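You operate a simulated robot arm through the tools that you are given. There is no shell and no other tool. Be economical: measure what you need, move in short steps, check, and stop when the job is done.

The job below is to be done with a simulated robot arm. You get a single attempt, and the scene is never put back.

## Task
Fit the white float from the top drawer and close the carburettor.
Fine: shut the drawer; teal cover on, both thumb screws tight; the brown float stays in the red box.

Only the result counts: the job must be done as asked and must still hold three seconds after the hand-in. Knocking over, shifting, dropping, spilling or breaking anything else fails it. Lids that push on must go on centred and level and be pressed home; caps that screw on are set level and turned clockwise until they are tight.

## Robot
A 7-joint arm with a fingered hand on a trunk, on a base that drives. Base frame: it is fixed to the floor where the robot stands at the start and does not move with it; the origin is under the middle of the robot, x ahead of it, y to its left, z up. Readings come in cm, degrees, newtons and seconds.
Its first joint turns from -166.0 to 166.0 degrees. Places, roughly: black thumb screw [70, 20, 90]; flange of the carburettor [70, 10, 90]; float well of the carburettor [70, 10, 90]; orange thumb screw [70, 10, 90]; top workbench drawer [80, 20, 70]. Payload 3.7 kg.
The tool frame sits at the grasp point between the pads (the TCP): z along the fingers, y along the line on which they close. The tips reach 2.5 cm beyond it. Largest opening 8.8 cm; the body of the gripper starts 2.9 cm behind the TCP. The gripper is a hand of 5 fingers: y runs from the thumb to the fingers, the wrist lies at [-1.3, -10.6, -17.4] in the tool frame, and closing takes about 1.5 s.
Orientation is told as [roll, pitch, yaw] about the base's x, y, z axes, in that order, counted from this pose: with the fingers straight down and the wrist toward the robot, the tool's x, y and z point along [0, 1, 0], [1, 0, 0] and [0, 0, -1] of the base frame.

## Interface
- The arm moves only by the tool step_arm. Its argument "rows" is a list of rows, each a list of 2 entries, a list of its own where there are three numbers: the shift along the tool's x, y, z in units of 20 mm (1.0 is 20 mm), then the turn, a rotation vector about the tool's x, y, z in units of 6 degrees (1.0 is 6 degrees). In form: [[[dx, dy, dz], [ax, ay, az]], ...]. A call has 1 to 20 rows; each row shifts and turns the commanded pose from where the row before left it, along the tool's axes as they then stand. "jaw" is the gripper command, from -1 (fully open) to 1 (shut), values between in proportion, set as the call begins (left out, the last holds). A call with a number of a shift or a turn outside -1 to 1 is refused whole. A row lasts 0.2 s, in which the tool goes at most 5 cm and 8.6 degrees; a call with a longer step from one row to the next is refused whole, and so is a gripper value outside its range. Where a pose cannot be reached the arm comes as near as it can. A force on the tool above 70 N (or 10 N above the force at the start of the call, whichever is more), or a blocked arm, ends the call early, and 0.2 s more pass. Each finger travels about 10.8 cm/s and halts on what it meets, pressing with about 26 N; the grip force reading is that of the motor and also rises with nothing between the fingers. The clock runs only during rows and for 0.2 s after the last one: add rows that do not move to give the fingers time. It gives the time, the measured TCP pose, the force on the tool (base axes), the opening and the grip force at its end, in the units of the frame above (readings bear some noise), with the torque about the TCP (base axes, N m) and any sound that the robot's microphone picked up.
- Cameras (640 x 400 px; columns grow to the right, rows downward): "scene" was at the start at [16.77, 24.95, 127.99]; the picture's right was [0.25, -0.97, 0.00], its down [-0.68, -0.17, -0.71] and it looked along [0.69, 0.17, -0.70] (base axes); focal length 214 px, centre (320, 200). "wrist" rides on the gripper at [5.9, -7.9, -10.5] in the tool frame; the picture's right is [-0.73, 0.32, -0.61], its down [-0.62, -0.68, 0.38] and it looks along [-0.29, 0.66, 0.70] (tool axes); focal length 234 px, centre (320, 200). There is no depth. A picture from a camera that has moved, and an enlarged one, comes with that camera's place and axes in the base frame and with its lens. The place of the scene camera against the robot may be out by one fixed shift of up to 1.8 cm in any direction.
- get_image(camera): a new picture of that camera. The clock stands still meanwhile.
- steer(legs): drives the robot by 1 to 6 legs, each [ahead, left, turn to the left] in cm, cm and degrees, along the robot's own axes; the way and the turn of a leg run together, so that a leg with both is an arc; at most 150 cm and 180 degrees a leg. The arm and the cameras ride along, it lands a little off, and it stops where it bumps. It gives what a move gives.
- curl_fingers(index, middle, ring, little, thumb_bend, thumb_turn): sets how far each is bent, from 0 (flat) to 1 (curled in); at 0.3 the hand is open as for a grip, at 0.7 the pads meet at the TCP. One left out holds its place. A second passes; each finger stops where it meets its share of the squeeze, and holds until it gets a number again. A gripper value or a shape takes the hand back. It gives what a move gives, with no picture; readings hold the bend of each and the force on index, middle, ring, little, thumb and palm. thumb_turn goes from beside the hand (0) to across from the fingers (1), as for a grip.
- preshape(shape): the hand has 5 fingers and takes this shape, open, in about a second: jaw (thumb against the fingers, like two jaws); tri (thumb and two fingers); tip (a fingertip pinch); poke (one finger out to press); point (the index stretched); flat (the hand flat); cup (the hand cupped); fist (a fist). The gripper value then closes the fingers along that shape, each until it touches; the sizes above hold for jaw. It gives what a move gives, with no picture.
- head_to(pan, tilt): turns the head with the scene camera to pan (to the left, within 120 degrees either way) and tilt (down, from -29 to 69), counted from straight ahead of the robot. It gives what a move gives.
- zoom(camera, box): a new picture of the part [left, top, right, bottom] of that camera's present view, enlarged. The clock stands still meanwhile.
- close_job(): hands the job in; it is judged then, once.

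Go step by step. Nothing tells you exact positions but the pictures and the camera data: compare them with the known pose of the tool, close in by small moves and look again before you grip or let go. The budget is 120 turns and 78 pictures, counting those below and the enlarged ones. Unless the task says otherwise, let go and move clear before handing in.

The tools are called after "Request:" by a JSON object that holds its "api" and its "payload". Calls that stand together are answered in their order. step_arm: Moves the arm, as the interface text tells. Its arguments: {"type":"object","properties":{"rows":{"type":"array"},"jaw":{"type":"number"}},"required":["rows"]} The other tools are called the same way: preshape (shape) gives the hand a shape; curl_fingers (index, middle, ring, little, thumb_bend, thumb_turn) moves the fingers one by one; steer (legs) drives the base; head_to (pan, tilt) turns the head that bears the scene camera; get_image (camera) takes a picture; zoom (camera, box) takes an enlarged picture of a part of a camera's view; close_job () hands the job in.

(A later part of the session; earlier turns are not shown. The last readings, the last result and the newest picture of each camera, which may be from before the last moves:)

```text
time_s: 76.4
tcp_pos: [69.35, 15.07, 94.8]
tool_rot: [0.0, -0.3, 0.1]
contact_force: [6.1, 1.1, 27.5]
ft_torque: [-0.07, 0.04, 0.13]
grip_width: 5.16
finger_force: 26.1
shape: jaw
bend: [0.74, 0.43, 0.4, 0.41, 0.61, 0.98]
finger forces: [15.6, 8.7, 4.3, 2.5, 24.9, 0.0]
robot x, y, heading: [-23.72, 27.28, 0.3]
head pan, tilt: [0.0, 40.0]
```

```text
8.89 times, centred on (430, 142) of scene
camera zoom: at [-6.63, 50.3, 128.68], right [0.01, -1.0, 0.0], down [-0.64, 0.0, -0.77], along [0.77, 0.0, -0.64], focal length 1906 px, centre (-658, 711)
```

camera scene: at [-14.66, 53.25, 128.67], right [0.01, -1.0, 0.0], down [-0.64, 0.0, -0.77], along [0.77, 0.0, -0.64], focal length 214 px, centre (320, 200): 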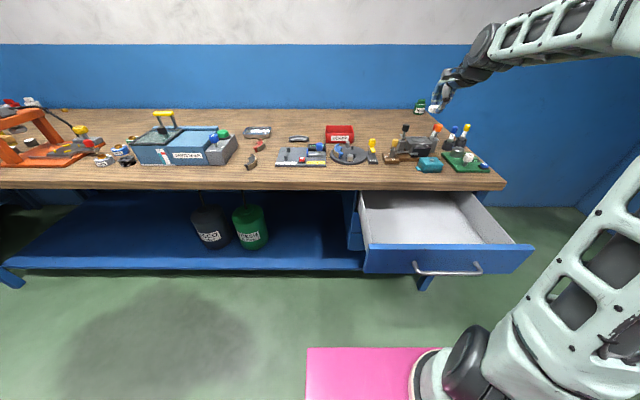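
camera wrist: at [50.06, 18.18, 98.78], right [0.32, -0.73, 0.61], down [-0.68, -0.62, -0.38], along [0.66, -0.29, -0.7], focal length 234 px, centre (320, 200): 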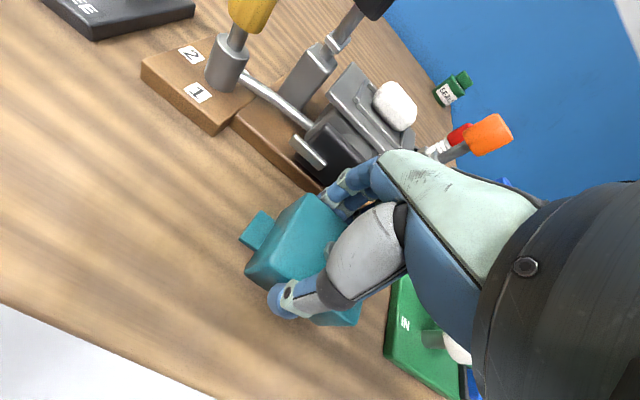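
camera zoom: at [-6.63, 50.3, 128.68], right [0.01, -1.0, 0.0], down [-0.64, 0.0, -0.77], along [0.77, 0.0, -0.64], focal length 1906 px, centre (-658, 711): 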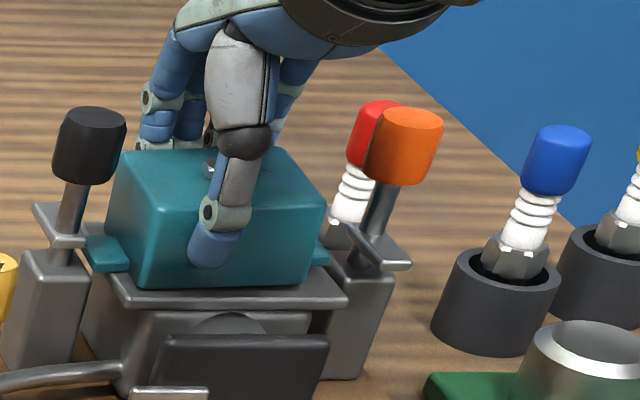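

Cover is flush and centred on the flange. I release it and lift away.

Request:
{"api": "step_arm", "payload": {"rows": [[[0, 0, 0], [0, 0, 0]], [[0, 0, 0], [0, 0, 0]], [[0, 0, 0], [0, 0, 0]], [[0, 0, 0], [0, 0, 0]]], "jaw": -0.45}}

Request:
{"api": "step_arm", "payload": {"rows": [[[0, 0, -0.3], [0, 0, 0]], [[0, 0, -0.6], [0, 0, 0]], [[0, 0, -1], [0, 0, 0]], [[0, 0, -1], [0, 0, 0]], [[0, 0, -1], [0, 0, 0]], [[0, -0.7, -0.6], [0, 0, 0]], [[0, -0.7, 0], [0, 0, 0]]]}}

Request:
{"api": "zoom", "payload": {"camera": "wrist", "box": [190, 110, 350, 270]}}

```text
time_s: 77.4
tcp_pos: [69.28, 14.98, 94.47]
tool_rot: [0.0, 0.0, 0.1]
contact_force: [0.9, -0.1, 0.6]
ft_torque: [0.0, 0.02, 0.01]
grip_width: 6.35
finger_force: 0.1
shape: jaw
bend: [0.27, 0.36, 0.33, 0.34, 0.56, 0.99]
finger forces: [0.0, 0.1, 0.0, 0.1, 0.1, 0.0]
robot x, y, heading: [-23.54, 27.2, 0.2]
head pan, tilt: [0.0, 40.0]
```

```text
time_s: 79.0
tcp_pos: [66.37, 14.73, 103.44]
tool_rot: [0.0, 0.1, 0.2]
contact_force: [-0.5, 0.2, 1.5]
ft_torque: [0.03, 0.02, -0.02]
grip_width: 6.32
finger_force: 0.1
shape: jaw
bend: [0.27, 0.36, 0.33, 0.34, 0.56, 0.99]
finger forces: [0.0, 0.0, 0.0, 0.0, 0.1, 0.0]
robot x, y, heading: [-24.1, 27.17, 0.3]
head pan, tilt: [0.0, 40.0]
```

```text
2.50 times, centred on (270, 190) of wrist
camera zoom: at [58.62, 20.54, 114.09], right [0.33, -0.73, 0.61], down [-0.68, -0.62, -0.38], along [0.66, -0.29, -0.7], focal length 585 px, centre (445, 225)
```

zoom: 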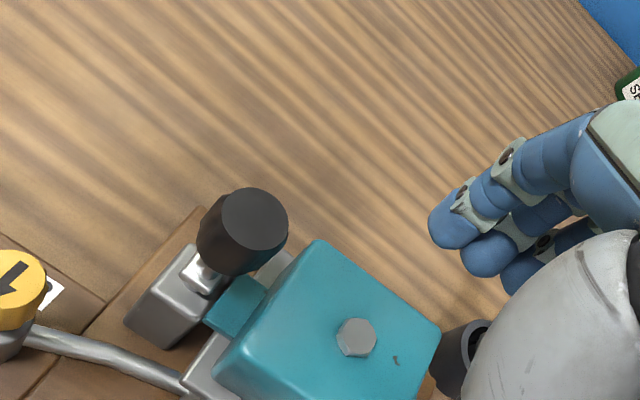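

The black knob's top centre is about [68.8, 19.6]. I move above it and pre-turn the hand counter-clockwise so as to have travel for tightening.

Request:
{"api": "step_arm", "payload": {"rows": [[[0.81, 0.4, 0], [0, 0, 0]], [[0.81, 0.4, 0], [0, 0, 0]], [[0.81, 0.42, 0], [0, 0, 0]], [[0, 0, 0], [0, 0, -1]], [[0, 0, 0], [0, 0, -1]], [[0, 0, 0], [0, 0, -1]], [[0, 0, 0], [0, 0, -1]], [[0, 0, 0], [0, 0, -1]], [[0, 0, 0], [0, 0, -1]], [[0, 0, 0], [0, 0, -1]], [[0, 0, 0], [0, 0, -1]], [[0, 0, 0], [0, 0, -1]]], "jaw": -0.3}}

Request:
{"api": "get_image", "payload": {"camera": "scene"}}

```text
time_s: 81.6
tcp_pos: [68.86, 19.86, 103.52]
tool_rot: [0.0, 0.0, 54.3]
contact_force: [0.7, 0.6, 0.8]
ft_torque: [0.0, -0.02, -0.01]
grip_width: 5.78
finger_force: 0.0
shape: jaw
bend: [0.28, 0.39, 0.35, 0.36, 0.61, 1.0]
finger forces: [0.1, 0.0, 0.0, 0.0, 0.0, 0.0]
robot x, y, heading: [-23.59, 27.24, 0.3]
head pan, tilt: [0.0, 40.0]
```

```text
12 pictures are left
camera scene: at [-6.56, 50.29, 128.67], right [0.01, -1.0, 0.0], down [-0.64, 0.0, -0.77], along [0.77, 0.0, -0.64], focal length 214 px, centre (320, 200)
```

scene: 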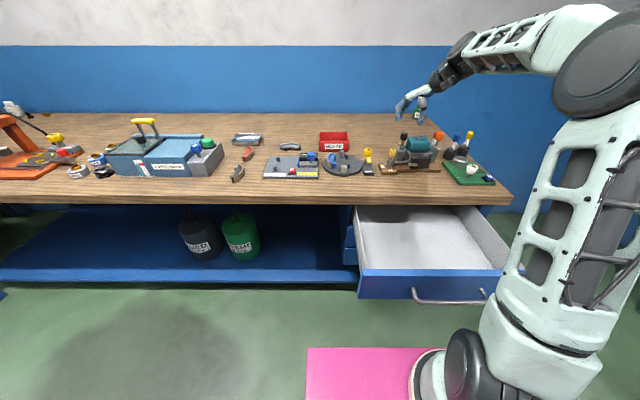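

Request:
{"api": "step_arm", "payload": {"rows": [[[-0.08, -0.1, 0.7], [0, 0, 0]], [[0, 0, 0.8], [0, 0, 0]], [[0, 0, 0.8], [0, 0, 0]], [[0, 0, 0.7], [0, 0, 0]]]}}

Request:
{"api": "step_arm", "payload": {"rows": [[[0, 0, 0], [0, 0, 0]], [[0, 0, 0], [0, 0, 0]], [[0, 0, 0], [0, 0, 0]], [[0, 0, 0], [0, 0, 0]], [[0, 0, 0], [0, 0, 0]], [[0, 0, 0], [0, 0, 0]]], "jaw": 1}}

Request:
{"api": "zoom", "payload": {"camera": "scene", "box": [390, 110, 450, 155]}}

```text
time_s: 82.6
tcp_pos: [68.86, 19.42, 97.45]
tool_rot: [0.2, 0.0, 54.1]
contact_force: [0.1, -0.5, 0.3]
ft_torque: [-0.01, 0.02, 0.03]
grip_width: 5.75
finger_force: 0.1
shape: jaw
bend: [0.28, 0.39, 0.35, 0.36, 0.61, 1.0]
finger forces: [0.0, 0.0, 0.0, 0.0, 0.0, 0.0]
robot x, y, heading: [-23.53, 27.17, 0.3]
head pan, tilt: [0.0, 40.0]
```

```text
time_s: 84.0
tcp_pos: [68.9, 19.3, 97.55]
tool_rot: [0.0, 0.1, 54.1]
contact_force: [-5.0, -4.5, -2.6]
ft_torque: [-0.07, 0.13, 0.02]
grip_width: 1.84
finger_force: 25.9
shape: jaw
bend: [0.74, 0.54, 0.58, 0.55, 0.74, 1.0]
finger forces: [11.9, 6.1, 0.0, 0.0, 24.0, 0.0]
robot x, y, heading: [-23.82, 27.17, 0.5]
head pan, tilt: [0.0, 40.0]
```

```text
8.89 times, centred on (420, 132) of scene
camera zoom: at [-6.56, 50.26, 128.68], right [0.01, -1.0, 0.0], down [-0.64, 0.0, -0.77], along [0.77, 0.0, -0.64], focal length 1906 px, centre (-569, 800)
```

zoom: 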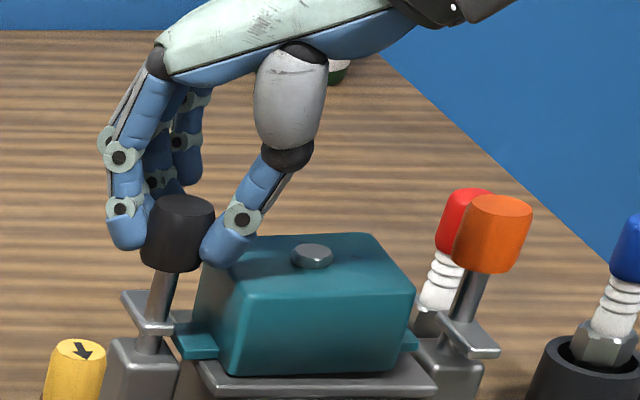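

The knob sits about 0.8 cm off the pads' centre toward the index side. I reopen, shift, and grip again.

Request:
{"api": "step_arm", "payload": {"rows": [[[0, 0, 0], [0, 0, 0]], [[0, 0, 0], [0, 0, 0]], [[0, 0, 0], [0, 0, 0]], [[0.35, -0.05, 0], [0, 0, 0]], [[0, 0, 0], [0, 0, 0]]], "jaw": -0.2}}

Request:
{"api": "step_arm", "payload": {"rows": [[[0, 0, 0], [0, 0, 0]], [[0, 0, 0], [0, 0, 0]], [[0, 0, 0], [0, 0, 0]], [[0, 0, 0], [0, 0, 0]], [[0, 0, 0], [0, 0, 0]], [[0, 0, 0], [0, 0, 0]]], "jaw": 1}}

```text
time_s: 85.2
tcp_pos: [68.27, 19.72, 97.58]
tool_rot: [-0.1, 0.0, 54.0]
contact_force: [-0.5, 0.5, 0.4]
ft_torque: [-0.02, 0.0, 0.0]
grip_width: 5.22
finger_force: 0.1
shape: jaw
bend: [0.29, 0.41, 0.37, 0.43, 0.65, 1.0]
finger forces: [0.0, 0.0, 0.0, 0.1, 0.0, 0.0]
robot x, y, heading: [-23.94, 27.19, -0.1]
head pan, tilt: [0.0, 40.0]
```

```text
time_s: 86.6
tcp_pos: [68.3, 19.71, 97.69]
tool_rot: [0.1, 0.0, 54.1]
contact_force: [-4.0, 1.2, -3.9]
ft_torque: [0.07, 0.07, 0.06]
grip_width: 1.55
finger_force: 25.9
shape: jaw
bend: [0.74, 0.51, 0.6, 0.57, 0.74, 1.0]
finger forces: [10.4, 6.8, 2.2, 0.0, 17.9, 0.0]
robot x, y, heading: [-23.95, 27.33, 0.1]
head pan, tilt: [0.0, 40.0]
```

Request:
{"api": "step_arm", "payload": {"rows": [[[0, 0, 0], [0, 0, 1]], [[0, 0, 0], [0, 0, 1]], [[0, 0, 0], [0, 0, 1]], [[0, 0, 0], [0, 0, 1]], [[0, 0, 0], [0, 0, 1]]]}}

Request:
{"api": "zoom", "payload": {"camera": "scene", "box": [390, 110, 450, 155]}}

```text
time_s: 87.8
tcp_pos: [68.38, 19.91, 97.55]
tool_rot: [0.1, 0.0, 24.1]
contact_force: [-0.3, 15.2, 0.0]
ft_torque: [0.33, -0.11, 0.19]
grip_width: 1.59
finger_force: 26.0
shape: jaw
bend: [0.73, 0.5, 0.62, 0.57, 0.75, 0.99]
finger forces: [17.4, 8.9, 0.5, 0.0, 17.2, 0.0]
robot x, y, heading: [-23.99, 27.14, 0.3]
head pan, tilt: [0.0, 40.0]
```

```text
8.89 times, centred on (420, 132) of scene
camera zoom: at [-6.54, 50.35, 128.66], right [0.01, -1.0, 0.0], down [-0.64, 0.0, -0.77], along [0.77, 0.0, -0.64], focal length 1906 px, centre (-569, 800)
```

zoom: 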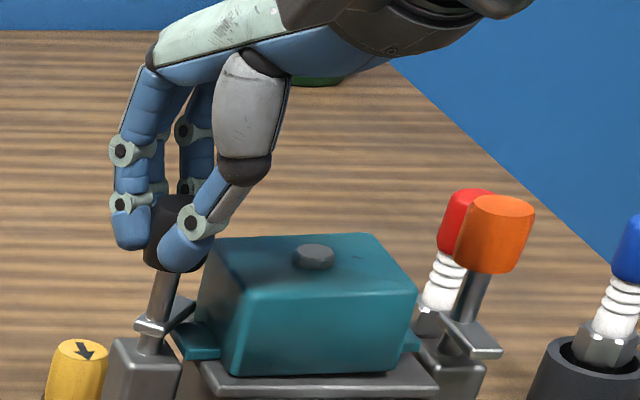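

The clamp plate swings with the knob, so turning works. I continue clockwise with a small side correction.

Request:
{"api": "step_arm", "payload": {"rows": [[[0.1, 0.04, 0], [0, 0, 1]], [[0, 0, 0], [0, 0, 1]], [[0, 0, 0], [0, 0, 1]], [[0, 0, 0], [0, 0, 1]], [[0, 0, 0], [0, 0, 1]], [[0, 0, 0], [0, 0, 1]]]}}

Request:
{"api": "step_arm", "payload": {"rows": [[[0, 0, 0], [0, 0, 1]], [[0, 0, 0], [0, 0, 1]], [[0, 0, 0], [0, 0, 1]], [[0, 0, 0], [0, 0, 1]], [[0, 0, 0], [0, 0, 1]], [[0, 0, 0], [0, 0, 1]]]}}

```text
time_s: 89.2
tcp_pos: [68.46, 20.17, 97.45]
tool_rot: [0.0, 0.0, -12.0]
contact_force: [17.1, 19.0, -2.6]
ft_torque: [0.23, -0.46, 0.25]
grip_width: 1.62
finger_force: 25.4
shape: jaw
bend: [0.73, 0.5, 0.72, 0.57, 0.75, 0.96]
finger forces: [21.1, 7.0, 0.1, 0.0, 18.2, 0.0]
robot x, y, heading: [-23.82, 27.45, 0.2]
head pan, tilt: [0.0, 40.0]
```

```text
time_s: 90.6
tcp_pos: [68.53, 20.62, 97.57]
tool_rot: [0.2, 0.1, -47.6]
contact_force: [28.1, 39.5, 4.6]
ft_torque: [0.67, -0.68, 0.89]
grip_width: 1.6
finger_force: 26.0
shape: jaw
bend: [0.73, 0.49, 0.72, 0.57, 0.75, 0.98]
finger forces: [35.8, 6.9, 0.0, 0.0, 24.6, 0.0]
robot x, y, heading: [-23.77, 27.54, 0.1]
head pan, tilt: [0.0, 40.0]
```

Torque has risen to 0.9 N m but side force also; I let go to relax it and check the plate.

Request:
{"api": "step_arm", "payload": {"rows": [[[0, 0, 0], [0, 0, 0]], [[0, 0, 0], [0, 0, 0]], [[0, 0, 0], [0, 0, 0]], [[0, 0, 0], [0, 0, 0]]], "jaw": -0.3}}

Request:
{"api": "step_arm", "payload": {"rows": [[[0, 0, -1], [0, 0, 0]], [[0, 0, -1], [0, 0, 0]], [[0, 0, -1], [0, 0, 0]]]}}

Request:
{"api": "zoom", "payload": {"camera": "scene", "box": [390, 110, 450, 155]}}

```text
time_s: 91.6
tcp_pos: [68.29, 19.86, 97.42]
tool_rot: [0.1, 0.1, -48.0]
contact_force: [0.0, 0.2, 0.2]
ft_torque: [0.01, 0.03, 0.0]
grip_width: 5.68
finger_force: 0.1
shape: jaw
bend: [0.28, 0.39, 0.36, 0.36, 0.62, 1.0]
finger forces: [0.0, 0.0, 0.0, 0.0, 0.1, 0.0]
robot x, y, heading: [-23.79, 27.27, 0.2]
head pan, tilt: [0.0, 40.0]
```

```text
time_s: 92.4
tcp_pos: [68.4, 19.9, 103.51]
tool_rot: [0.0, 0.0, -47.9]
contact_force: [-0.1, 0.1, 0.2]
ft_torque: [0.01, -0.03, 0.0]
grip_width: 5.71
finger_force: 0.0
shape: jaw
bend: [0.28, 0.39, 0.36, 0.36, 0.62, 1.0]
finger forces: [0.0, 0.0, 0.0, 0.1, 0.0, 0.0]
robot x, y, heading: [-23.71, 27.26, 0.4]
head pan, tilt: [0.0, 40.0]
```

```text
8.89 times, centred on (420, 132) of scene
camera zoom: at [-6.54, 50.29, 128.67], right [0.01, -1.0, 0.0], down [-0.64, 0.0, -0.77], along [0.77, 0.0, -0.64], focal length 1906 px, centre (-569, 800)
```

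zoom: 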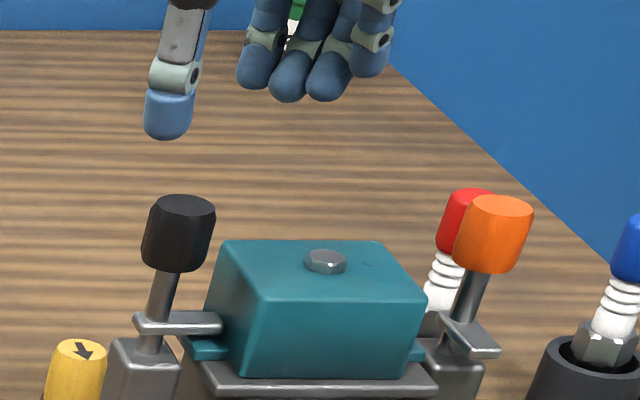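

Request:
{"api": "zoom", "payload": {"camera": "scene", "box": [400, 130, 440, 157]}}

```text
14.81 times, centred on (420, 144) of scene
camera zoom: at [-6.54, 50.29, 128.67], right [0.01, -1.0, 0.0], down [-0.64, 0.0, -0.77], along [0.77, 0.0, -0.64], focal length 3177 px, centre (-1162, 1037)
```

zoom: 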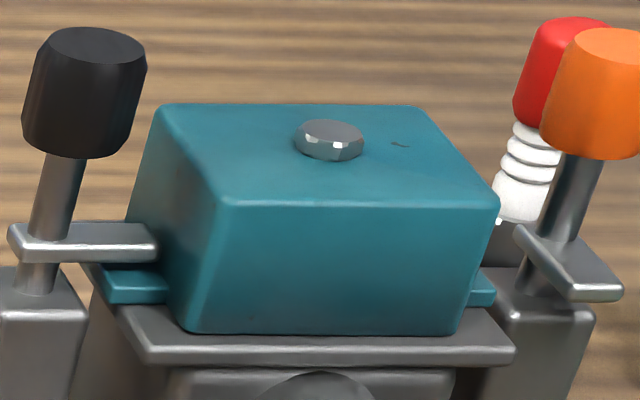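

The plate now points over the lug with a small gap still above it, and the cover sits centred. The knob must be screwed further; I re-centre on it (axis about [69.0, 20.1]) and take another stroke.

Request:
{"api": "step_arm", "payload": {"rows": [[[0.29, 0.125, 0], [0, 0, -1]], [[0, 0, 0], [0, 0, -1]], [[0, 0, 0], [0, 0, -1]], [[0, 0, 0], [0, 0, -1]], [[0, 0, 0], [0, 0, -1]], [[0, 0, 0], [0, 0, -1]], [[0, 0, 0], [0, 0, -1]], [[0, 0, 0], [0, 0, -1]], [[0, 0, 0], [0, 0, -1]], [[0, 0, 0], [0, 0, -1]], [[0, 0, 0], [0, 0, -1]], [[0, 0, 0], [0, 0, -1]], [[0, 0, 0], [0, 0, -1]], [[0, 0, 0], [0, 0, -1]], [[0, 0, 0], [0, 0, -1]], [[0, 0, 0], [0, 0, -1]], [[0, 0, 0], [0, 0, -1]]]}}

Request:
{"api": "step_arm", "payload": {"rows": [[[0, 0, 0.75], [0, 0, 0]], [[0, 0, 0.75], [0, 0, 0]], [[0, 0, 0.75], [0, 0, 0]], [[0, 0, 0.7], [0, 0, 0]]]}}

Request:
{"api": "step_arm", "payload": {"rows": [[[0, 0, 0], [0, 0, 0]], [[0, 0, 0], [0, 0, 0]], [[0, 0, 0], [0, 0, 0]], [[0, 0, 0], [0, 0, 0]], [[0, 0, 0], [0, 0, 0]], [[0, 0, 0], [0, 0, 0]]], "jaw": 1}}

Request:
{"api": "step_arm", "payload": {"rows": [[[0, 0, 0], [0, 0, 1]], [[0, 0, 0], [0, 0, 1]], [[0, 0, 0], [0, 0, 1]], [[0, 0, 0], [0, 0, 1]], [[0, 0, 0], [0, 0, 1]]]}}

```text
time_s: 96.0
tcp_pos: [68.98, 20.31, 103.6]
tool_rot: [0.0, 0.0, 54.2]
contact_force: [0.6, 0.3, 0.3]
ft_torque: [0.02, -0.02, 0.01]
grip_width: 5.67
finger_force: 0.0
shape: jaw
bend: [0.28, 0.39, 0.36, 0.36, 0.62, 1.0]
finger forces: [0.0, 0.1, 0.1, 0.1, 0.1, 0.1]
robot x, y, heading: [-23.94, 27.26, 0.2]
head pan, tilt: [0.0, 40.0]
```

```text
time_s: 97.0
tcp_pos: [68.84, 20.19, 97.62]
tool_rot: [0.1, 0.1, 54.1]
contact_force: [-0.3, 0.1, 0.7]
ft_torque: [0.0, 0.02, 0.01]
grip_width: 5.69
finger_force: 0.1
shape: jaw
bend: [0.28, 0.39, 0.36, 0.36, 0.62, 1.0]
finger forces: [0.1, 0.0, 0.0, 0.0, 0.1, 0.0]
robot x, y, heading: [-23.71, 27.53, 0.5]
head pan, tilt: [0.0, 40.0]
```

```text
time_s: 98.4
tcp_pos: [68.9, 20.21, 97.58]
tool_rot: [0.1, 0.0, 54.1]
contact_force: [-9.4, -0.3, -5.4]
ft_torque: [-0.05, 0.2, 0.05]
grip_width: 1.67
finger_force: 25.7
shape: jaw
bend: [0.73, 0.59, 0.68, 0.67, 0.75, 1.0]
finger forces: [10.8, 6.4, 0.1, 0.1, 19.8, 0.0]
robot x, y, heading: [-23.96, 27.15, 0.4]
head pan, tilt: [0.0, 40.0]
```

```text
time_s: 99.6
tcp_pos: [68.91, 20.24, 97.57]
tool_rot: [0.1, 0.0, 24.1]
contact_force: [-10.2, 10.7, -7.5]
ft_torque: [0.23, 0.13, 0.21]
grip_width: 1.58
finger_force: 25.7
shape: jaw
bend: [0.73, 0.57, 0.69, 0.67, 0.74, 1.0]
finger forces: [18.1, 8.6, 1.9, 0.0, 23.0, 0.1]
robot x, y, heading: [-23.7, 27.03, 0.2]
head pan, tilt: [0.0, 40.0]
```

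Request:
{"api": "step_arm", "payload": {"rows": [[[0.1, -0.04, 0], [0, 0, 1]], [[0, 0, 0], [0, 0, 1]], [[0, 0, 0], [0, 0, 1]], [[0, 0, 0], [0, 0, 1]], [[0, 0, 0], [0, 0, 1]]]}}

Request:
{"api": "step_arm", "payload": {"rows": [[[0, 0, 0], [0, 0, 1]], [[0, 0, 0], [0, 0, 1]], [[0, 0, 0], [0, 0, 1]], [[0, 0, 0], [0, 0, 1]], [[0, 0, 0], [0, 0, 1]]]}}

Request:
{"api": "step_arm", "payload": {"rows": [[[0, 0, 0], [0, 0, 1]], [[0, 0, 0], [0, 0, 1]], [[0, 0, 0], [0, 0, 1]], [[0, 0, 0], [0, 0, 1]]]}}

Request:
{"api": "zoom", "payload": {"camera": "scene", "box": [400, 125, 440, 157]}}

```text
time_s: 100.8
tcp_pos: [68.78, 20.7, 97.54]
tool_rot: [0.1, -0.1, -5.7]
contact_force: [8.1, 24.6, -2.6]
ft_torque: [0.67, -0.41, 0.56]
grip_width: 1.5
finger_force: 26.6
shape: jaw
bend: [0.73, 0.53, 0.6, 0.67, 0.74, 1.0]
finger forces: [26.3, 17.6, 3.8, 0.1, 19.1, 0.0]
robot x, y, heading: [-23.92, 27.16, 0.3]
head pan, tilt: [0.0, 40.0]
```

```text
time_s: 102.0
tcp_pos: [68.86, 20.82, 97.49]
tool_rot: [0.1, 0.1, -35.8]
contact_force: [20.1, 34.4, -9.8]
ft_torque: [0.89, -0.68, 0.73]
grip_width: 1.37
finger_force: 25.8
shape: jaw
bend: [0.73, 0.51, 0.71, 0.67, 0.76, 1.0]
finger forces: [56.9, 12.3, 2.0, 0.0, 20.6, 0.1]
robot x, y, heading: [-23.92, 26.82, 0.1]
head pan, tilt: [0.0, 40.0]
```

```text
time_s: 103.0
tcp_pos: [69.09, 21.01, 97.45]
tool_rot: [0.3, 0.1, -59.5]
contact_force: [42.9, 43.2, -13.8]
ft_torque: [0.79, -0.92, 0.77]
grip_width: 1.35
finger_force: 26.6
shape: jaw
bend: [0.73, 0.5, 0.71, 0.67, 0.78, 1.0]
finger forces: [77.8, 12.4, 0.0, 0.1, 18.6, 0.1]
robot x, y, heading: [-23.48, 26.99, 0.2]
head pan, tilt: [0.0, 40.0]
```

```text
12.50 times, centred on (420, 141) of scene
camera zoom: at [-6.32, 50.45, 128.61], right [0.01, -1.0, 0.0], down [-0.64, 0.0, -0.76], along [0.76, 0.0, -0.64], focal length 2681 px, centre (-930, 938)
```

zoom: 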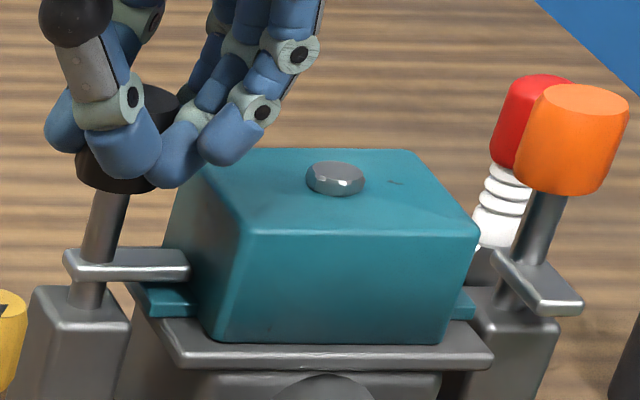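

The knob is at its stop: plate aligned over the lug and turning only slips at about 0.8 N m. I release and move up, then go above the orange knob (about [69.0, 7.45]) at yaw ~0 to keep the fingers away from the red tool behind it.

Request:
{"api": "step_arm", "payload": {"rows": [[[0, 0, 0], [0, 0, 0]], [[0, 0, 0], [0, 0, 0]], [[0, 0, 0], [0, 0, 0]], [[0, 0, 0], [0, 0, 0]], [[0, 0, -0.7], [0, 0, 0]], [[0, 0, -0.9], [0, 0, 0]], [[0, 0, -0.9], [0, 0, 0]], [[0, 0, -0.9], [0, 0, 0]]], "jaw": -0.3}}

Request:
{"api": "step_arm", "payload": {"rows": [[[0, 0, 0], [0, 0, -1]], [[0, 0, 0], [0, 0, -1]], [[0, 0, 0], [0, 0, -1]], [[0, 0, 0], [0, 0, -1]], [[0, 0, 0], [0, 0, -1]], [[0, 0, 0], [0, 0, -1]], [[0, 0, 0], [0, 0, -1]], [[0, 0, 0], [0, 0, -1]], [[0, 0, 0], [0, 0, -1]], [[0, 0, 0], [0, 0, -1]]]}}

```text
time_s: 104.8
tcp_pos: [68.54, 20.32, 104.43]
tool_rot: [-0.1, 0.1, -59.9]
contact_force: [-0.2, 0.7, -0.3]
ft_torque: [-0.01, 0.0, 0.02]
grip_width: 5.68
finger_force: 0.1
shape: jaw
bend: [0.28, 0.39, 0.35, 0.36, 0.62, 1.0]
finger forces: [0.0, 0.1, 0.1, 0.0, 0.1, 0.1]
robot x, y, heading: [-23.72, 27.49, 0.3]
head pan, tilt: [0.0, 40.0]
```

```text
time_s: 107.0
tcp_pos: [68.68, 20.41, 104.48]
tool_rot: [0.0, 0.0, 0.2]
contact_force: [0.3, -0.4, -0.4]
ft_torque: [0.0, -0.02, 0.01]
grip_width: 5.69
finger_force: 0.0
shape: jaw
bend: [0.28, 0.39, 0.35, 0.36, 0.62, 1.0]
finger forces: [0.1, 0.0, 0.1, 0.1, 0.0, 0.1]
robot x, y, heading: [-23.66, 27.52, 0.3]
head pan, tilt: [0.0, 40.0]
```

Request:
{"api": "step_arm", "payload": {"rows": [[[-0.9, 0.0, 0], [0, 0, 0]], [[-0.9, 0.0, 0], [0, 0, 0]], [[-0.9, 0.0, 0], [0, 0, 0]], [[-0.9, 0.0, 0], [0, 0, 0]], [[-0.9, 0, 0], [0, 0, 0]], [[-0.9, -0.8, 0], [0, 0, 0]], [[-0.3, -0.9, 0], [0, 0, 0]]]}}

Request:
{"api": "zoom", "payload": {"camera": "wrist", "box": [200, 100, 400, 260]}}

```text
time_s: 108.6
tcp_pos: [65.39, 8.93, 104.45]
tool_rot: [0.0, -0.1, 0.1]
contact_force: [-0.4, -0.4, -0.4]
ft_torque: [0.01, 0.01, 0.01]
grip_width: 5.7
finger_force: 0.0
shape: jaw
bend: [0.28, 0.39, 0.35, 0.36, 0.62, 1.0]
finger forces: [0.0, 0.1, 0.0, 0.0, 0.0, 0.0]
robot x, y, heading: [-23.96, 27.14, 0.4]
head pan, tilt: [0.0, 40.0]
```

```text
2.50 times, centred on (300, 180) of wrist
camera zoom: at [57.63, 14.71, 115.02], right [0.32, -0.73, 0.61], down [-0.68, -0.62, -0.38], along [0.66, -0.29, -0.7], focal length 585 px, centre (370, 250)
```

zoom: 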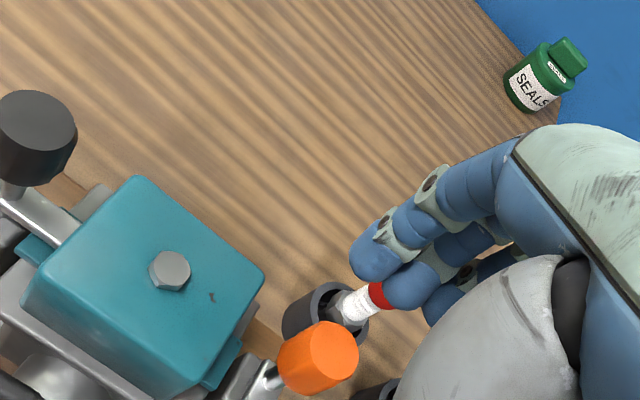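

Orange knob centre is about [68.8, 7.1]. I come down on it at yaw 0 with a narrower opening, grip, and turn clockwise.

Request:
{"api": "step_arm", "payload": {"rows": [[[-0.46, 0.57, 0], [0, 0, 0]], [[-0.46, 0.57, 0], [0, 0, 0]], [[0, 0.57, 0], [0, 0, 0]], [[0, 0, 0.9], [0, 0, 0]], [[0, 0, 0.9], [0, 0, 0]], [[0, 0, 0.9], [0, 0, 0]], [[0, 0, 0.8], [0, 0, 0]]], "jaw": -0.1}}

Request:
{"api": "step_arm", "payload": {"rows": [[[0, 0, 0], [0, 0, 0]], [[0, 0, 0], [0, 0, 0]], [[0, 0, 0], [0, 0, 0]], [[0, 0, 0], [0, 0, 0]], [[0, 0, 0], [0, 0, 0]], [[0, 0, 0], [0, 0, 0]]], "jaw": 1}}

Request:
{"api": "step_arm", "payload": {"rows": [[[0, 0, 0], [0, 0, 1]], [[0, 0, 0], [0, 0, 1]], [[0, 0, 0], [0, 0, 1]], [[0, 0, 0], [0, 0, 1]], [[0, 0, 0], [0, 0, 1]]]}}

```text
time_s: 110.2
tcp_pos: [68.92, 7.17, 97.37]
tool_rot: [-0.1, 0.0, 0.1]
contact_force: [0.1, 0.4, -0.3]
ft_torque: [-0.01, 0.02, 0.0]
grip_width: 4.85
finger_force: 0.1
shape: jaw
bend: [0.74, 0.42, 0.39, 0.42, 0.67, 1.0]
finger forces: [0.0, 0.1, 0.0, 0.0, 0.0, 0.0]
robot x, y, heading: [-24.11, 27.44, 0.3]
head pan, tilt: [0.0, 40.0]
```

```text
time_s: 111.6
tcp_pos: [68.96, 7.23, 97.23]
tool_rot: [0.0, 0.2, 0.2]
contact_force: [-4.6, 4.0, -3.5]
ft_torque: [0.08, 0.12, 0.03]
grip_width: 1.84
finger_force: 25.9
shape: jaw
bend: [0.74, 0.54, 0.6, 0.57, 0.74, 1.0]
finger forces: [11.3, 6.8, 0.0, 0.0, 22.9, 0.0]
robot x, y, heading: [-24.12, 27.22, 0.3]
head pan, tilt: [0.0, 40.0]
```

```text
time_s: 112.8
tcp_pos: [68.83, 7.29, 97.41]
tool_rot: [0.0, 0.0, -29.9]
contact_force: [5.1, 7.4, -3.5]
ft_torque: [0.09, -0.12, 0.06]
grip_width: 1.83
finger_force: 26.4
shape: jaw
bend: [0.74, 0.54, 0.6, 0.57, 0.75, 0.99]
finger forces: [15.3, 6.6, 0.1, 0.0, 22.0, 0.0]
robot x, y, heading: [-23.64, 27.53, 0.2]
head pan, tilt: [0.0, 40.0]
```

Request:
{"api": "step_arm", "payload": {"rows": [[[0, 0, 0], [0, 0, 1]], [[0, 0, 0], [0, 0, 1]], [[0, 0, 0], [0, 0, 1]], [[0, 0, 0], [0, 0, 1]], [[0, 0, 0], [0, 0, 1]]]}}

Request:
{"api": "step_arm", "payload": {"rows": [[[0, 0, 0], [0, 0, 1]], [[0, 0, 0], [0, 0, 1]], [[0, 0, 0], [0, 0, 1]], [[0, 0, 0], [0, 0, 1]], [[0, 0, 0], [0, 0, 1]]]}}

Request:
{"api": "zoom", "payload": {"camera": "scene", "box": [400, 120, 450, 157]}}

```text
time_s: 114.0
tcp_pos: [68.77, 7.24, 97.42]
tool_rot: [-0.1, 0.1, -60.0]
contact_force: [10.0, 8.6, -5.7]
ft_torque: [0.08, -0.14, 0.07]
grip_width: 1.73
finger_force: 26.0
shape: jaw
bend: [0.74, 0.57, 0.6, 0.57, 0.76, 0.95]
finger forces: [13.8, 4.2, 0.1, 0.0, 23.9, 0.1]
robot x, y, heading: [-23.55, 27.43, 0.7]
head pan, tilt: [0.0, 40.0]
```

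```text
time_s: 115.2
tcp_pos: [68.8, 7.25, 97.4]
tool_rot: [-0.1, 0.0, -90.0]
contact_force: [18.0, 14.4, 0.4]
ft_torque: [0.27, -0.33, 0.28]
grip_width: 1.74
finger_force: 25.9
shape: jaw
bend: [0.74, 0.58, 0.6, 0.57, 0.74, 0.98]
finger forces: [13.6, 3.0, 0.1, 0.0, 29.0, 0.0]
robot x, y, heading: [-23.97, 27.08, 0.1]
head pan, tilt: [0.0, 40.0]
```

```text
10.81 times, centred on (425, 138) of scene
camera zoom: at [-6.48, 50.34, 128.65], right [0.01, -1.0, 0.0], down [-0.64, 0.0, -0.77], along [0.77, 0.0, -0.64], focal length 2319 px, centre (-815, 865)
```

zoom: 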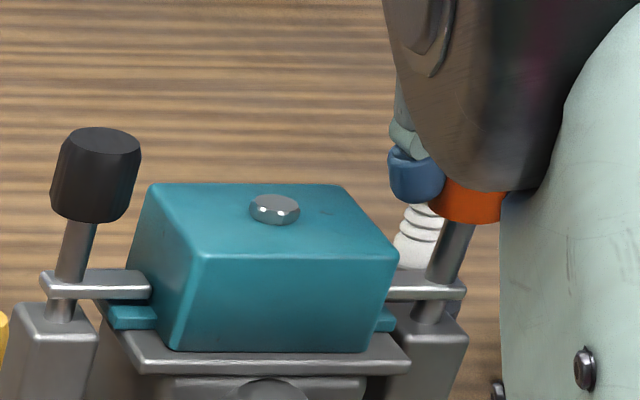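

The orange plate now also points over its lug. I turn a bit further to feel the stop.

Request:
{"api": "step_arm", "payload": {"rows": [[[0, 0, 0], [0, 0, 1]], [[0, 0, 0], [0, 0, 1]], [[0, 0, 0], [0, 0, 1]]]}}

Request:
{"api": "step_arm", "payload": {"rows": [[[0, 0, 0], [0, 0, 1]], [[0, 0, 0], [0, 0, 1]], [[0, 0, 0], [0, 0, 1]]]}}

```text
time_s: 116.0
tcp_pos: [68.97, 7.28, 97.34]
tool_rot: [0.0, 0.0, -108.0]
contact_force: [14.7, 15.0, 5.7]
ft_torque: [0.37, -0.31, 0.11]
grip_width: 1.76
finger_force: 25.6
shape: jaw
bend: [0.74, 0.6, 0.6, 0.57, 0.74, 1.0]
finger forces: [10.8, 1.8, 0.1, 0.1, 30.9, 0.1]
robot x, y, heading: [-23.91, 27.04, 0.2]
head pan, tilt: [0.0, 40.0]
```

```text
time_s: 116.8
tcp_pos: [68.86, 7.1, 97.35]
tool_rot: [0.0, 0.0, -126.0]
contact_force: [20.2, 9.2, 4.3]
ft_torque: [0.21, -0.41, 0.14]
grip_width: 1.71
finger_force: 26.2
shape: jaw
bend: [0.74, 0.74, 0.6, 0.57, 0.73, 1.0]
finger forces: [12.7, 1.2, 0.0, 0.0, 28.6, 0.1]
robot x, y, heading: [-23.61, 27.58, 0.5]
head pan, tilt: [0.0, 40.0]
```

Turning now slips. I release, go back to yaw 0 and check the plate while re-gripping slightly lower and centred at [69.05, 7.1].

Request:
{"api": "step_arm", "payload": {"rows": [[[0, 0, 0], [0, 0, 0]], [[0, 0, 0], [0, 0, 0]], [[0, 0, 0], [0, 0, 0]], [[0, 0, -0.7], [0, 0, 0]], [[0, 0, -0.9], [0, 0, 0]], [[0, 0, -0.9], [0, 0, 0]], [[0, 0, -0.9], [0, 0, 0]]], "jaw": -0.1}}

Request:
{"api": "step_arm", "payload": {"rows": [[[0, 0, 0], [0, 0, -1]], [[0, 0, 0], [0, 0, -1]], [[0, 0, 0], [0, 0, -1]], [[0, 0, 0], [0, 0, -1]], [[0, 0, 0], [0, 0, -1]], [[0, 0, 0], [0, 0, -1]], [[0, 0, 0], [0, 0, -1]], [[0, 0, 0], [0, 0, -1]], [[0, 0, 0], [0, 0, -1]], [[0, 0, 0], [0, 0, -1]], [[0, 0, 0], [0, 0, -1]], [[0, 0, 0], [0, 0, -1]], [[0, 0, 0], [0, 0, -1]], [[0, 0, 0], [0, 0, -1]], [[0, 0, 0], [0, 0, -1]], [[0, 0, 0], [0, 0, -1]], [[0, 0, 0], [0, 0, -1]], [[0, 0, 0], [0, 0, -1]], [[0, 0, 0], [0, 0, -1]]]}}

Request:
{"api": "zoom", "payload": {"camera": "scene", "box": [400, 126, 444, 157]}}

```text
time_s: 118.4
tcp_pos: [68.89, 7.06, 104.34]
tool_rot: [0.0, 0.1, -125.9]
contact_force: [-0.2, -0.2, 0.2]
ft_torque: [0.04, 0.0, -0.02]
grip_width: 4.78
finger_force: 0.1
shape: jaw
bend: [0.74, 0.43, 0.39, 0.42, 0.67, 1.0]
finger forces: [0.0, 0.0, 0.0, 0.0, 0.0, 0.0]
robot x, y, heading: [-23.86, 27.67, 0.3]
head pan, tilt: [0.0, 40.0]
```

```text
time_s: 122.4
tcp_pos: [68.75, 7.16, 104.3]
tool_rot: [0.0, 0.0, -11.8]
contact_force: [0.0, 0.8, -0.1]
ft_torque: [-0.01, 0.0, -0.01]
grip_width: 4.79
finger_force: 0.1
shape: jaw
bend: [0.74, 0.43, 0.39, 0.42, 0.67, 1.0]
finger forces: [0.1, 0.1, 0.1, 0.0, 0.0, 0.0]
robot x, y, heading: [-23.74, 27.67, 0.6]
head pan, tilt: [0.0, 40.0]
```

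```text
12.90 times, centred on (422, 142) of scene
camera zoom: at [-6.55, 50.29, 128.67], right [0.01, -1.0, 0.0], down [-0.64, 0.0, -0.77], along [0.77, 0.0, -0.64], focal length 2767 px, centre (-996, 955)
```

zoom: 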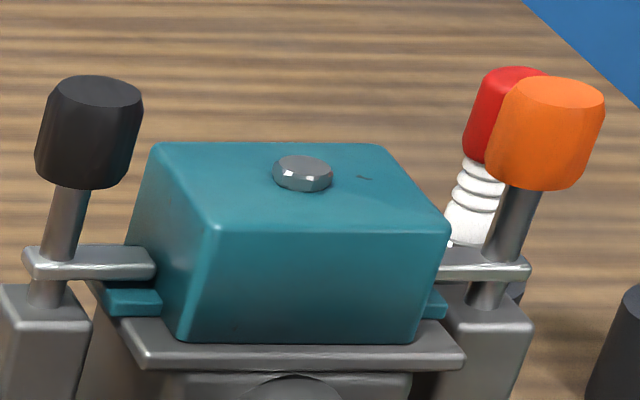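

Both plates sit squared over the lugs. I take one firmer stroke on orange to make sure it's tight.

Request:
{"api": "step_arm", "payload": {"rows": [[[0, 0.15, 0.9], [0, 0, 0]], [[0, 0, 0.9], [0, 0, 0]], [[0, 0, 0.9], [0, 0, 0]], [[0, 0, 0.9], [0, 0, 0]]]}}

Request:
{"api": "step_arm", "payload": {"rows": [[[0, 0, 0], [0, 0, 0]], [[0, 0, 0], [0, 0, 0]], [[0, 0, 0], [0, 0, 0]], [[0, 0, 0], [0, 0, 0]], [[0, 0, 0], [0, 0, 0]], [[0, 0, 0], [0, 0, 0]]], "jaw": 1}}

Request:
{"api": "step_arm", "payload": {"rows": [[[0, 0, 0], [0, 0, 1]], [[0, 0, 0], [0, 0, 1]], [[0, 0, 0], [0, 0, 1]]]}}

Request:
{"api": "step_arm", "payload": {"rows": [[[0, 0, 0], [0, 0, 1]], [[0, 0, 0], [0, 0, 1]], [[0, 0, 0], [0, 0, 1]]]}}

Request:
{"api": "step_arm", "payload": {"rows": [[[0, 0, 0], [0, 0, 1]], [[0, 0, 0], [0, 0, 1]], [[0, 0, 0], [0, 0, 1]]]}}

Request:
{"api": "step_arm", "payload": {"rows": [[[0, 0, 0], [0, 0, 1]], [[0, 0, 0], [0, 0, 1]], [[0, 0, 0], [0, 0, 1]]]}}

```text
time_s: 123.4
tcp_pos: [69.07, 7.03, 97.04]
tool_rot: [-0.1, 0.0, -11.9]
contact_force: [-0.9, -0.3, 0.1]
ft_torque: [-0.03, -0.01, -0.02]
grip_width: 4.78
finger_force: 0.1
shape: jaw
bend: [0.74, 0.43, 0.39, 0.42, 0.67, 1.0]
finger forces: [0.1, 0.0, 0.0, 0.1, 0.0, 0.0]
robot x, y, heading: [-23.75, 27.2, 0.2]
head pan, tilt: [0.0, 40.0]
```

```text
time_s: 124.8
tcp_pos: [69.15, 6.97, 96.88]
tool_rot: [-0.1, 0.1, -11.9]
contact_force: [-4.5, 1.5, -2.1]
ft_torque: [0.03, 0.09, 0.03]
grip_width: 1.84
finger_force: 26.2
shape: jaw
bend: [0.74, 0.58, 0.64, 0.62, 0.75, 1.0]
finger forces: [11.8, 6.7, 0.0, 0.1, 23.7, 0.1]
robot x, y, heading: [-23.92, 27.1, 0.2]
head pan, tilt: [0.0, 40.0]
```

```text
time_s: 125.6
tcp_pos: [69.15, 7.28, 96.8]
tool_rot: [0.1, -0.1, -30.0]
contact_force: [0.7, 9.3, -2.9]
ft_torque: [0.13, -0.09, 0.19]
grip_width: 1.81
finger_force: 26.3
shape: jaw
bend: [0.74, 0.57, 0.64, 0.62, 0.75, 1.0]
finger forces: [15.6, 8.3, 0.0, 0.1, 24.8, 0.0]
robot x, y, heading: [-23.78, 27.23, 0.4]
head pan, tilt: [0.0, 40.0]
```

```text
time_s: 126.4
tcp_pos: [69.29, 7.15, 96.97]
tool_rot: [0.1, 0.2, -47.9]
contact_force: [7.6, 10.8, -8.8]
ft_torque: [0.19, -0.25, 0.21]
grip_width: 1.68
finger_force: 25.8
shape: jaw
bend: [0.74, 0.57, 0.64, 0.62, 0.75, 1.0]
finger forces: [18.4, 6.9, 0.0, 0.0, 21.1, 0.0]
robot x, y, heading: [-23.74, 27.59, 0.3]
head pan, tilt: [0.0, 40.0]
```

```text
time_s: 127.2
tcp_pos: [69.06, 7.23, 96.86]
tool_rot: [0.0, 0.1, -65.9]
contact_force: [18.5, 11.3, -9.7]
ft_torque: [0.2, -0.55, 0.46]
grip_width: 1.54
finger_force: 26.4
shape: jaw
bend: [0.74, 0.57, 0.64, 0.62, 0.75, 1.0]
finger forces: [29.7, 6.2, 0.0, 0.0, 19.6, 0.1]
robot x, y, heading: [-23.91, 27.25, 0.3]
head pan, tilt: [0.0, 40.0]
```

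```text
time_s: 128.0
tcp_pos: [68.81, 6.7, 97.12]
tool_rot: [-0.2, 0.1, -84.4]
contact_force: [-10.0, -2.4, -7.4]
ft_torque: [-0.12, 0.08, -0.02]
grip_width: 1.43
finger_force: 25.8
shape: jaw
bend: [0.74, 0.73, 0.64, 0.62, 0.77, 1.0]
finger forces: [13.0, 4.0, 0.0, 0.0, 17.8, 0.0]
robot x, y, heading: [-23.54, 27.29, 0.4]
head pan, tilt: [0.0, 40.0]
```

Torque climbed at once to about 0.5 N m and then slipped, so orange is at its stop too. I release, lift, square the hand and back away to shut the drawer.

Request:
{"api": "step_arm", "payload": {"rows": [[[0, 0, 0], [0, 0, 0]], [[0, 0, 0], [0, 0, 0]], [[0, 0, 0], [0, 0, 0]], [[0, 0, -0.7], [0, 0, 0]], [[0, 0, -0.9], [0, 0, 0]], [[0, 0, -0.9], [0, 0, 0]], [[0, 0, -0.9], [0, 0, 0]], [[0, 0, -0.9], [0, 0, 0]]], "jaw": -0.1}}

Request:
{"api": "step_arm", "payload": {"rows": [[[0, 0, -0.5], [0, 0, -1]], [[0, 0, -0.5], [0, 0, -1]], [[0, 0, -0.5], [0, 0, -1]], [[0, 0, 0], [0, 0, -1]], [[0, 0, 0], [0, 0, -1]], [[0, 0, 0], [0, 0, -1]], [[0, 0, 0], [0, 0, -1]], [[0, 0, 0], [0, 0, -1]], [[0, 0, 0], [0, 0, -1]], [[0, 0, 0], [0, 0, -1]], [[0, 0, 0], [0, 0, -1]], [[0, 0, 0], [0, 0, -1]], [[0, 0, 0], [0, 0, -1]], [[0, 0, 0], [0, 0, -1]]]}}

Request:
{"api": "steer", "payload": {"legs": [[-44, 0, 0], [0, 8, 0]]}}

Request:
{"api": "step_arm", "payload": {"rows": [[[0, -1, 0.3], [0, 0, 0]], [[0, -1, 0.3], [0, 0, 0]], [[0, -1, 0.3], [0, 0, 0]], [[0, -1, 0.3], [0, 0, 0]], [[0, -1, 0.3], [0, 0, 0]], [[0, -1, 0.5], [0, 0, 0]], [[0, -1, 0.5], [0, 0, 0]]], "jaw": 1}}

```text
time_s: 129.8
tcp_pos: [69.02, 7.2, 105.64]
tool_rot: [-0.1, 0.1, -83.9]
contact_force: [-0.5, 0.6, -0.1]
ft_torque: [0.0, -0.01, -0.02]
grip_width: 4.82
finger_force: 0.1
shape: jaw
bend: [0.74, 0.43, 0.39, 0.42, 0.67, 1.0]
finger forces: [0.1, 0.0, 0.0, 0.0, 0.1, 0.0]
robot x, y, heading: [-23.63, 27.13, 0.5]
head pan, tilt: [0.0, 40.0]
```

```text
time_s: 132.8
tcp_pos: [69.17, 7.15, 108.59]
tool_rot: [-0.1, 0.0, 0.2]
contact_force: [-0.1, 0.2, 0.1]
ft_torque: [-0.02, 0.01, 0.02]
grip_width: 4.81
finger_force: 0.0
shape: jaw
bend: [0.74, 0.43, 0.39, 0.42, 0.67, 1.0]
finger forces: [0.0, 0.0, 0.1, 0.0, 0.0, 0.0]
robot x, y, heading: [-24.04, 27.48, 0.4]
head pan, tilt: [0.0, 40.0]
```

```text
time_s: 136.2
tcp_pos: [24.55, 14.72, 108.71]
tool_rot: [0.0, 0.0, 0.2]
contact_force: [0.2, 0.9, 0.7]
ft_torque: [0.01, 0.0, 0.01]
grip_width: 4.78
finger_force: 0.1
shape: jaw
bend: [0.74, 0.43, 0.39, 0.42, 0.67, 1.0]
finger forces: [0.0, 0.0, 0.0, 0.0, 0.0, 0.0]
robot x, y, heading: [-68.23, 34.92, 0.7]
head pan, tilt: [0.0, 40.0]
```

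```text
time_s: 137.8
tcp_pos: [10.48, 14.49, 103.52]
tool_rot: [0.0, 0.1, 0.2]
contact_force: [-0.3, 0.3, 0.1]
ft_torque: [0.02, -0.01, -0.04]
grip_width: 0.01
finger_force: 26.0
shape: jaw
bend: [0.7, 0.7, 0.7, 0.7, 0.39, 1.0]
finger forces: [0.0, 0.0, 0.0, 0.0, 0.1, 0.0]
robot x, y, heading: [-68.19, 34.42, 0.6]
head pan, tilt: [0.0, 40.0]
```

Request:
{"api": "preshape", "payload": {"shape": "fist"}}

Request:
{"api": "step_arm", "payload": {"rows": [[[0, -0.3, 0.9], [0, 0, 0]], [[0, -0.3, 0.9], [0, 0, 0]], [[0, -0.3, 0.9], [0, 0, 0]], [[0, 0, 0.9], [0, 0, 0]], [[0, 0, 0.9], [0, 0, 0]], [[0, 0, 0.9], [0, 0, 0]]]}}

Request:
{"api": "step_arm", "payload": {"rows": [[[0, 0, 0], [-1, 0, 0]], [[0, 0, 0], [-1, 0, 0]], [[0, 0, 0], [-1, 0, 0]], [[0, 0, 0], [-1, 0, 0]], [[0, 0, 0], [-1, 0, 0]], [[0, 0, 0], [-1, 0, 0]], [[0, 0, 0], [-1, 0, 0]], [[0, 0, 0], [-1, 0, 0]], [[0, 0, 0], [-1, 0, 0]], [[0, 0, 0], [-1, 0, 0]], [[0, 0, 0], [-1, 0, 0]], [[0, 0, 0], [-0.8, 0, 0]]]}}

```text
time_s: 138.7
tcp_pos: [10.42, 14.53, 103.43]
tool_rot: [0.0, -0.1, 0.2]
contact_force: [0.4, -0.6, -0.6]
ft_torque: [0.02, -0.01, -0.01]
grip_width: 0.0
finger_force: 0.0
shape: fist
bend: [0.87, 1.0, 1.0, 1.0, 0.9, 0.99]
finger forces: [0.0, 0.0, 0.1, 0.0, 0.0, 0.0]
robot x, y, heading: [-68.19, 34.87, 0.6]
head pan, tilt: [0.0, 40.0]
```

```text
time_s: 140.1
tcp_pos: [8.67, 14.6, 92.72]
tool_rot: [0.0, 0.1, 0.3]
contact_force: [-0.2, -0.4, 0.0]
ft_torque: [0.02, 0.02, 0.0]
grip_width: 0.0
finger_force: 0.2
shape: fist
bend: [0.9, 1.0, 1.0, 1.0, 0.93, 1.0]
finger forces: [0.1, 0.1, 0.0, 0.0, 0.0, 0.0]
robot x, y, heading: [-68.13, 34.91, 0.4]
head pan, tilt: [0.0, 40.0]
```

```text
time_s: 142.7
tcp_pos: [8.75, 14.61, 92.92]
tool_rot: [0.0, -70.9, 0.2]
contact_force: [-0.4, -0.2, -0.3]
ft_torque: [-0.02, -0.03, -0.02]
grip_width: 0.02
finger_force: 0.1
shape: fist
bend: [0.91, 1.0, 1.0, 1.0, 0.95, 1.0]
finger forces: [0.0, 0.0, 0.0, 0.1, 0.0, 0.0]
robot x, y, heading: [-68.63, 34.83, 0.3]
head pan, tilt: [0.0, 40.0]
```

Request:
{"api": "step_arm", "payload": {"rows": [[[0, -0.946, 0.326], [0, 0, 0]], [[0, -0.946, 0.326], [0, 0, 0]], [[0, -0.946, 0.326], [0, 0, 0]], [[0, -0.946, 0.326], [0, 0, 0]], [[0, -0.946, 0.326], [0, 0, 0]], [[0, -0.946, 0.326], [0, 0, 0]], [[0, -0.946, 0.326], [0, 0, 0]], [[0, -0.946, 0.326], [0, 0, 0]], [[0, -0.946, 0.326], [0, 0, 0]], [[0, -0.946, 0.326], [0, 0, 0]]]}}

Request:
{"api": "steer", "payload": {"legs": [[14, 0, 0]]}}

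Request:
{"api": "zoom", "payload": {"camera": "scene", "box": [330, 110, 530, 235]}}

```text
time_s: 144.9
tcp_pos: [10.97, 14.01, 74.84]
tool_rot: [0.5, -70.4, -0.1]
contact_force: [0.6, -0.1, -0.4]
ft_torque: [0.0, 0.03, 0.0]
grip_width: 0.0
finger_force: 0.1
shape: fist
bend: [0.91, 1.0, 1.0, 1.0, 0.98, 0.99]
finger forces: [0.0, 0.2, 0.0, 0.0, 0.0, 0.0]
out of reach, approached as far as the arm can: row 8, 9, 10
robot x, y, heading: [-68.5, 34.48, 0.4]
head pan, tilt: [0.0, 40.0]
```

```text
time_s: 146.2
tcp_pos: [25.16, 14.29, 74.87]
tool_rot: [0.4, -70.4, -0.3]
contact_force: [-0.5, -0.7, -0.1]
ft_torque: [0.0, 0.0, -0.04]
grip_width: 0.01
finger_force: 0.0
shape: fist
bend: [0.92, 1.0, 1.0, 1.0, 1.0, 0.99]
finger forces: [0.0, 0.0, 0.0, 0.0, 0.0, 0.0]
robot x, y, heading: [-53.99, 34.84, 0.5]
head pan, tilt: [0.0, 40.0]
```

```text
3.20 times, centred on (430, 172) of scene
camera zoom: at [-37.01, 57.84, 128.67], right [0.01, -1.0, 0.0], down [-0.64, 0.0, -0.77], along [0.77, 0.01, -0.64], focal length 686 px, centre (-32, 288)
```

zoom: 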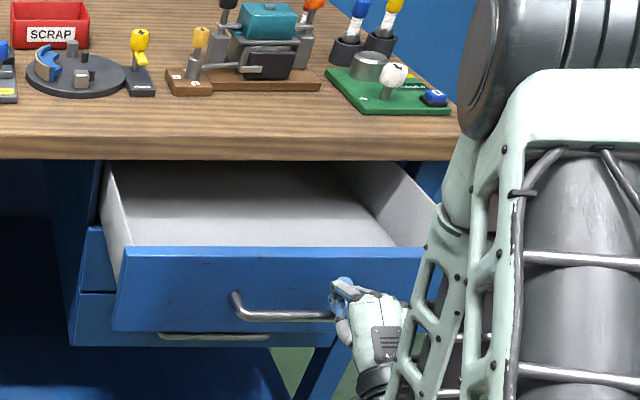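

The fist is against the handle bar and the drawer is moving in. I keep driving ahead.

Request:
{"api": "steer", "payload": {"legs": [[19, 0, 0]]}}

Request:
{"api": "step_arm", "payload": {"rows": [[[0, 0.16, 0.47], [0, 0, 0]], [[0, 0.16, 0.47], [0, 0, 0]], [[0, 0.16, 0.47], [0, 0, 0]]]}}

```text
time_s: 147.8
tcp_pos: [43.95, 14.5, 74.86]
tool_rot: [0.5, -70.4, -0.1]
contact_force: [0.4, -0.2, 0.0]
ft_torque: [0.02, 0.02, 0.01]
grip_width: 0.0
finger_force: 0.1
shape: fist
bend: [0.92, 1.0, 1.0, 1.0, 1.0, 0.98]
finger forces: [0.1, 0.0, 0.0, 0.1, 0.1, 0.0]
robot x, y, heading: [-35.23, 34.8, 0.4]
head pan, tilt: [0.0, 40.0]
```

```text
time_s: 148.6
tcp_pos: [47.08, 14.51, 74.74]
tool_rot: [0.4, -70.3, -0.1]
contact_force: [-0.3, -0.7, -0.5]
ft_torque: [0.0, 0.0, -0.01]
grip_width: 0.0
finger_force: 0.2
shape: fist
bend: [0.92, 1.0, 1.0, 1.0, 1.0, 0.97]
finger forces: [0.0, 0.1, 0.0, 0.0, 0.1, 0.0]
robot x, y, heading: [-35.61, 34.87, 0.4]
head pan, tilt: [0.0, 40.0]
```

Request:
{"api": "step_arm", "payload": {"rows": [[[0, 0.1, 0.3], [0, 0, 0]], [[0, 0.1, 0.3], [0, 0, 0]], [[0, 0.1, 0.3], [0, 0, 0]]]}}

Request:
{"api": "zoom", "payload": {"camera": "scene", "box": [350, 120, 530, 232]}}

```text
time_s: 149.4
tcp_pos: [48.82, 14.69, 74.81]
tool_rot: [0.4, -70.3, -0.1]
contact_force: [0.0, -0.8, 0.0]
ft_torque: [0.0, 0.01, -0.02]
grip_width: 0.0
finger_force: 0.1
shape: fist
bend: [0.92, 1.0, 1.0, 1.0, 1.0, 0.97]
finger forces: [0.0, 0.0, 0.1, 0.0, 0.2, 0.0]
robot x, y, heading: [-35.21, 34.91, 0.4]
head pan, tilt: [0.0, 40.0]
```

```text
3.56 times, centred on (440, 176) of scene
camera zoom: at [-18.16, 58.04, 128.67], right [0.01, -1.0, 0.0], down [-0.64, -0.01, -0.77], along [0.77, 0.01, -0.64], focal length 763 px, centre (-107, 285)
```

zoom: 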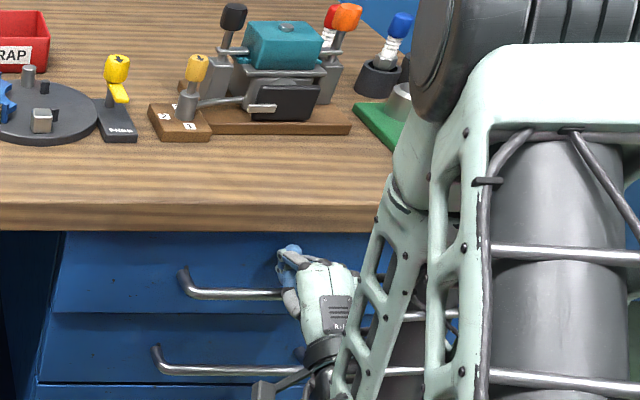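

Nearly shut. I keep pushing in small steps until it stops.

Request:
{"api": "step_arm", "payload": {"rows": [[[0, 0.08, 0.25], [0, 0, 0]], [[0, 0.08, 0.25], [0, 0, 0]], [[0, 0.08, 0.25], [0, 0, 0]]]}}

Request:
{"api": "step_arm", "payload": {"rows": [[[0, 0.08, 0.25], [0, 0, 0]], [[0, 0.08, 0.25], [0, 0, 0]], [[0, 0.08, 0.25], [0, 0, 0]]]}}

```text
time_s: 150.2
tcp_pos: [50.37, 14.54, 74.83]
tool_rot: [0.1, -70.5, 0.1]
contact_force: [-20.7, -1.7, 22.8]
ft_torque: [0.11, 0.78, 0.17]
grip_width: 0.01
finger_force: 0.1
shape: fist
bend: [0.93, 1.0, 1.0, 1.0, 1.0, 0.97]
finger forces: [0.1, 0.0, 0.1, 0.0, 28.3, 0.0]
robot x, y, heading: [-35.76, 34.97, 0.3]
head pan, tilt: [0.0, 40.0]
```

```text
time_s: 150.8
tcp_pos: [51.21, 14.61, 75.02]
tool_rot: [0.7, -70.8, -0.4]
contact_force: [-30.4, 4.1, 20.7]
ft_torque: [0.08, 0.16, 0.19]
grip_width: 0.0
finger_force: 0.0
shape: fist
bend: [0.94, 1.0, 1.0, 1.0, 1.0, 0.96]
finger forces: [0.1, 5.0, 0.0, 0.0, 20.7, 0.0]
robot x, y, heading: [-35.41, 35.07, 0.6]
head pan, tilt: [0.0, 40.0]
stopped in row 3: the force on the tool passed its limit at 81 N (the readings are from after the stop); the commanded pose is now the measured one
```

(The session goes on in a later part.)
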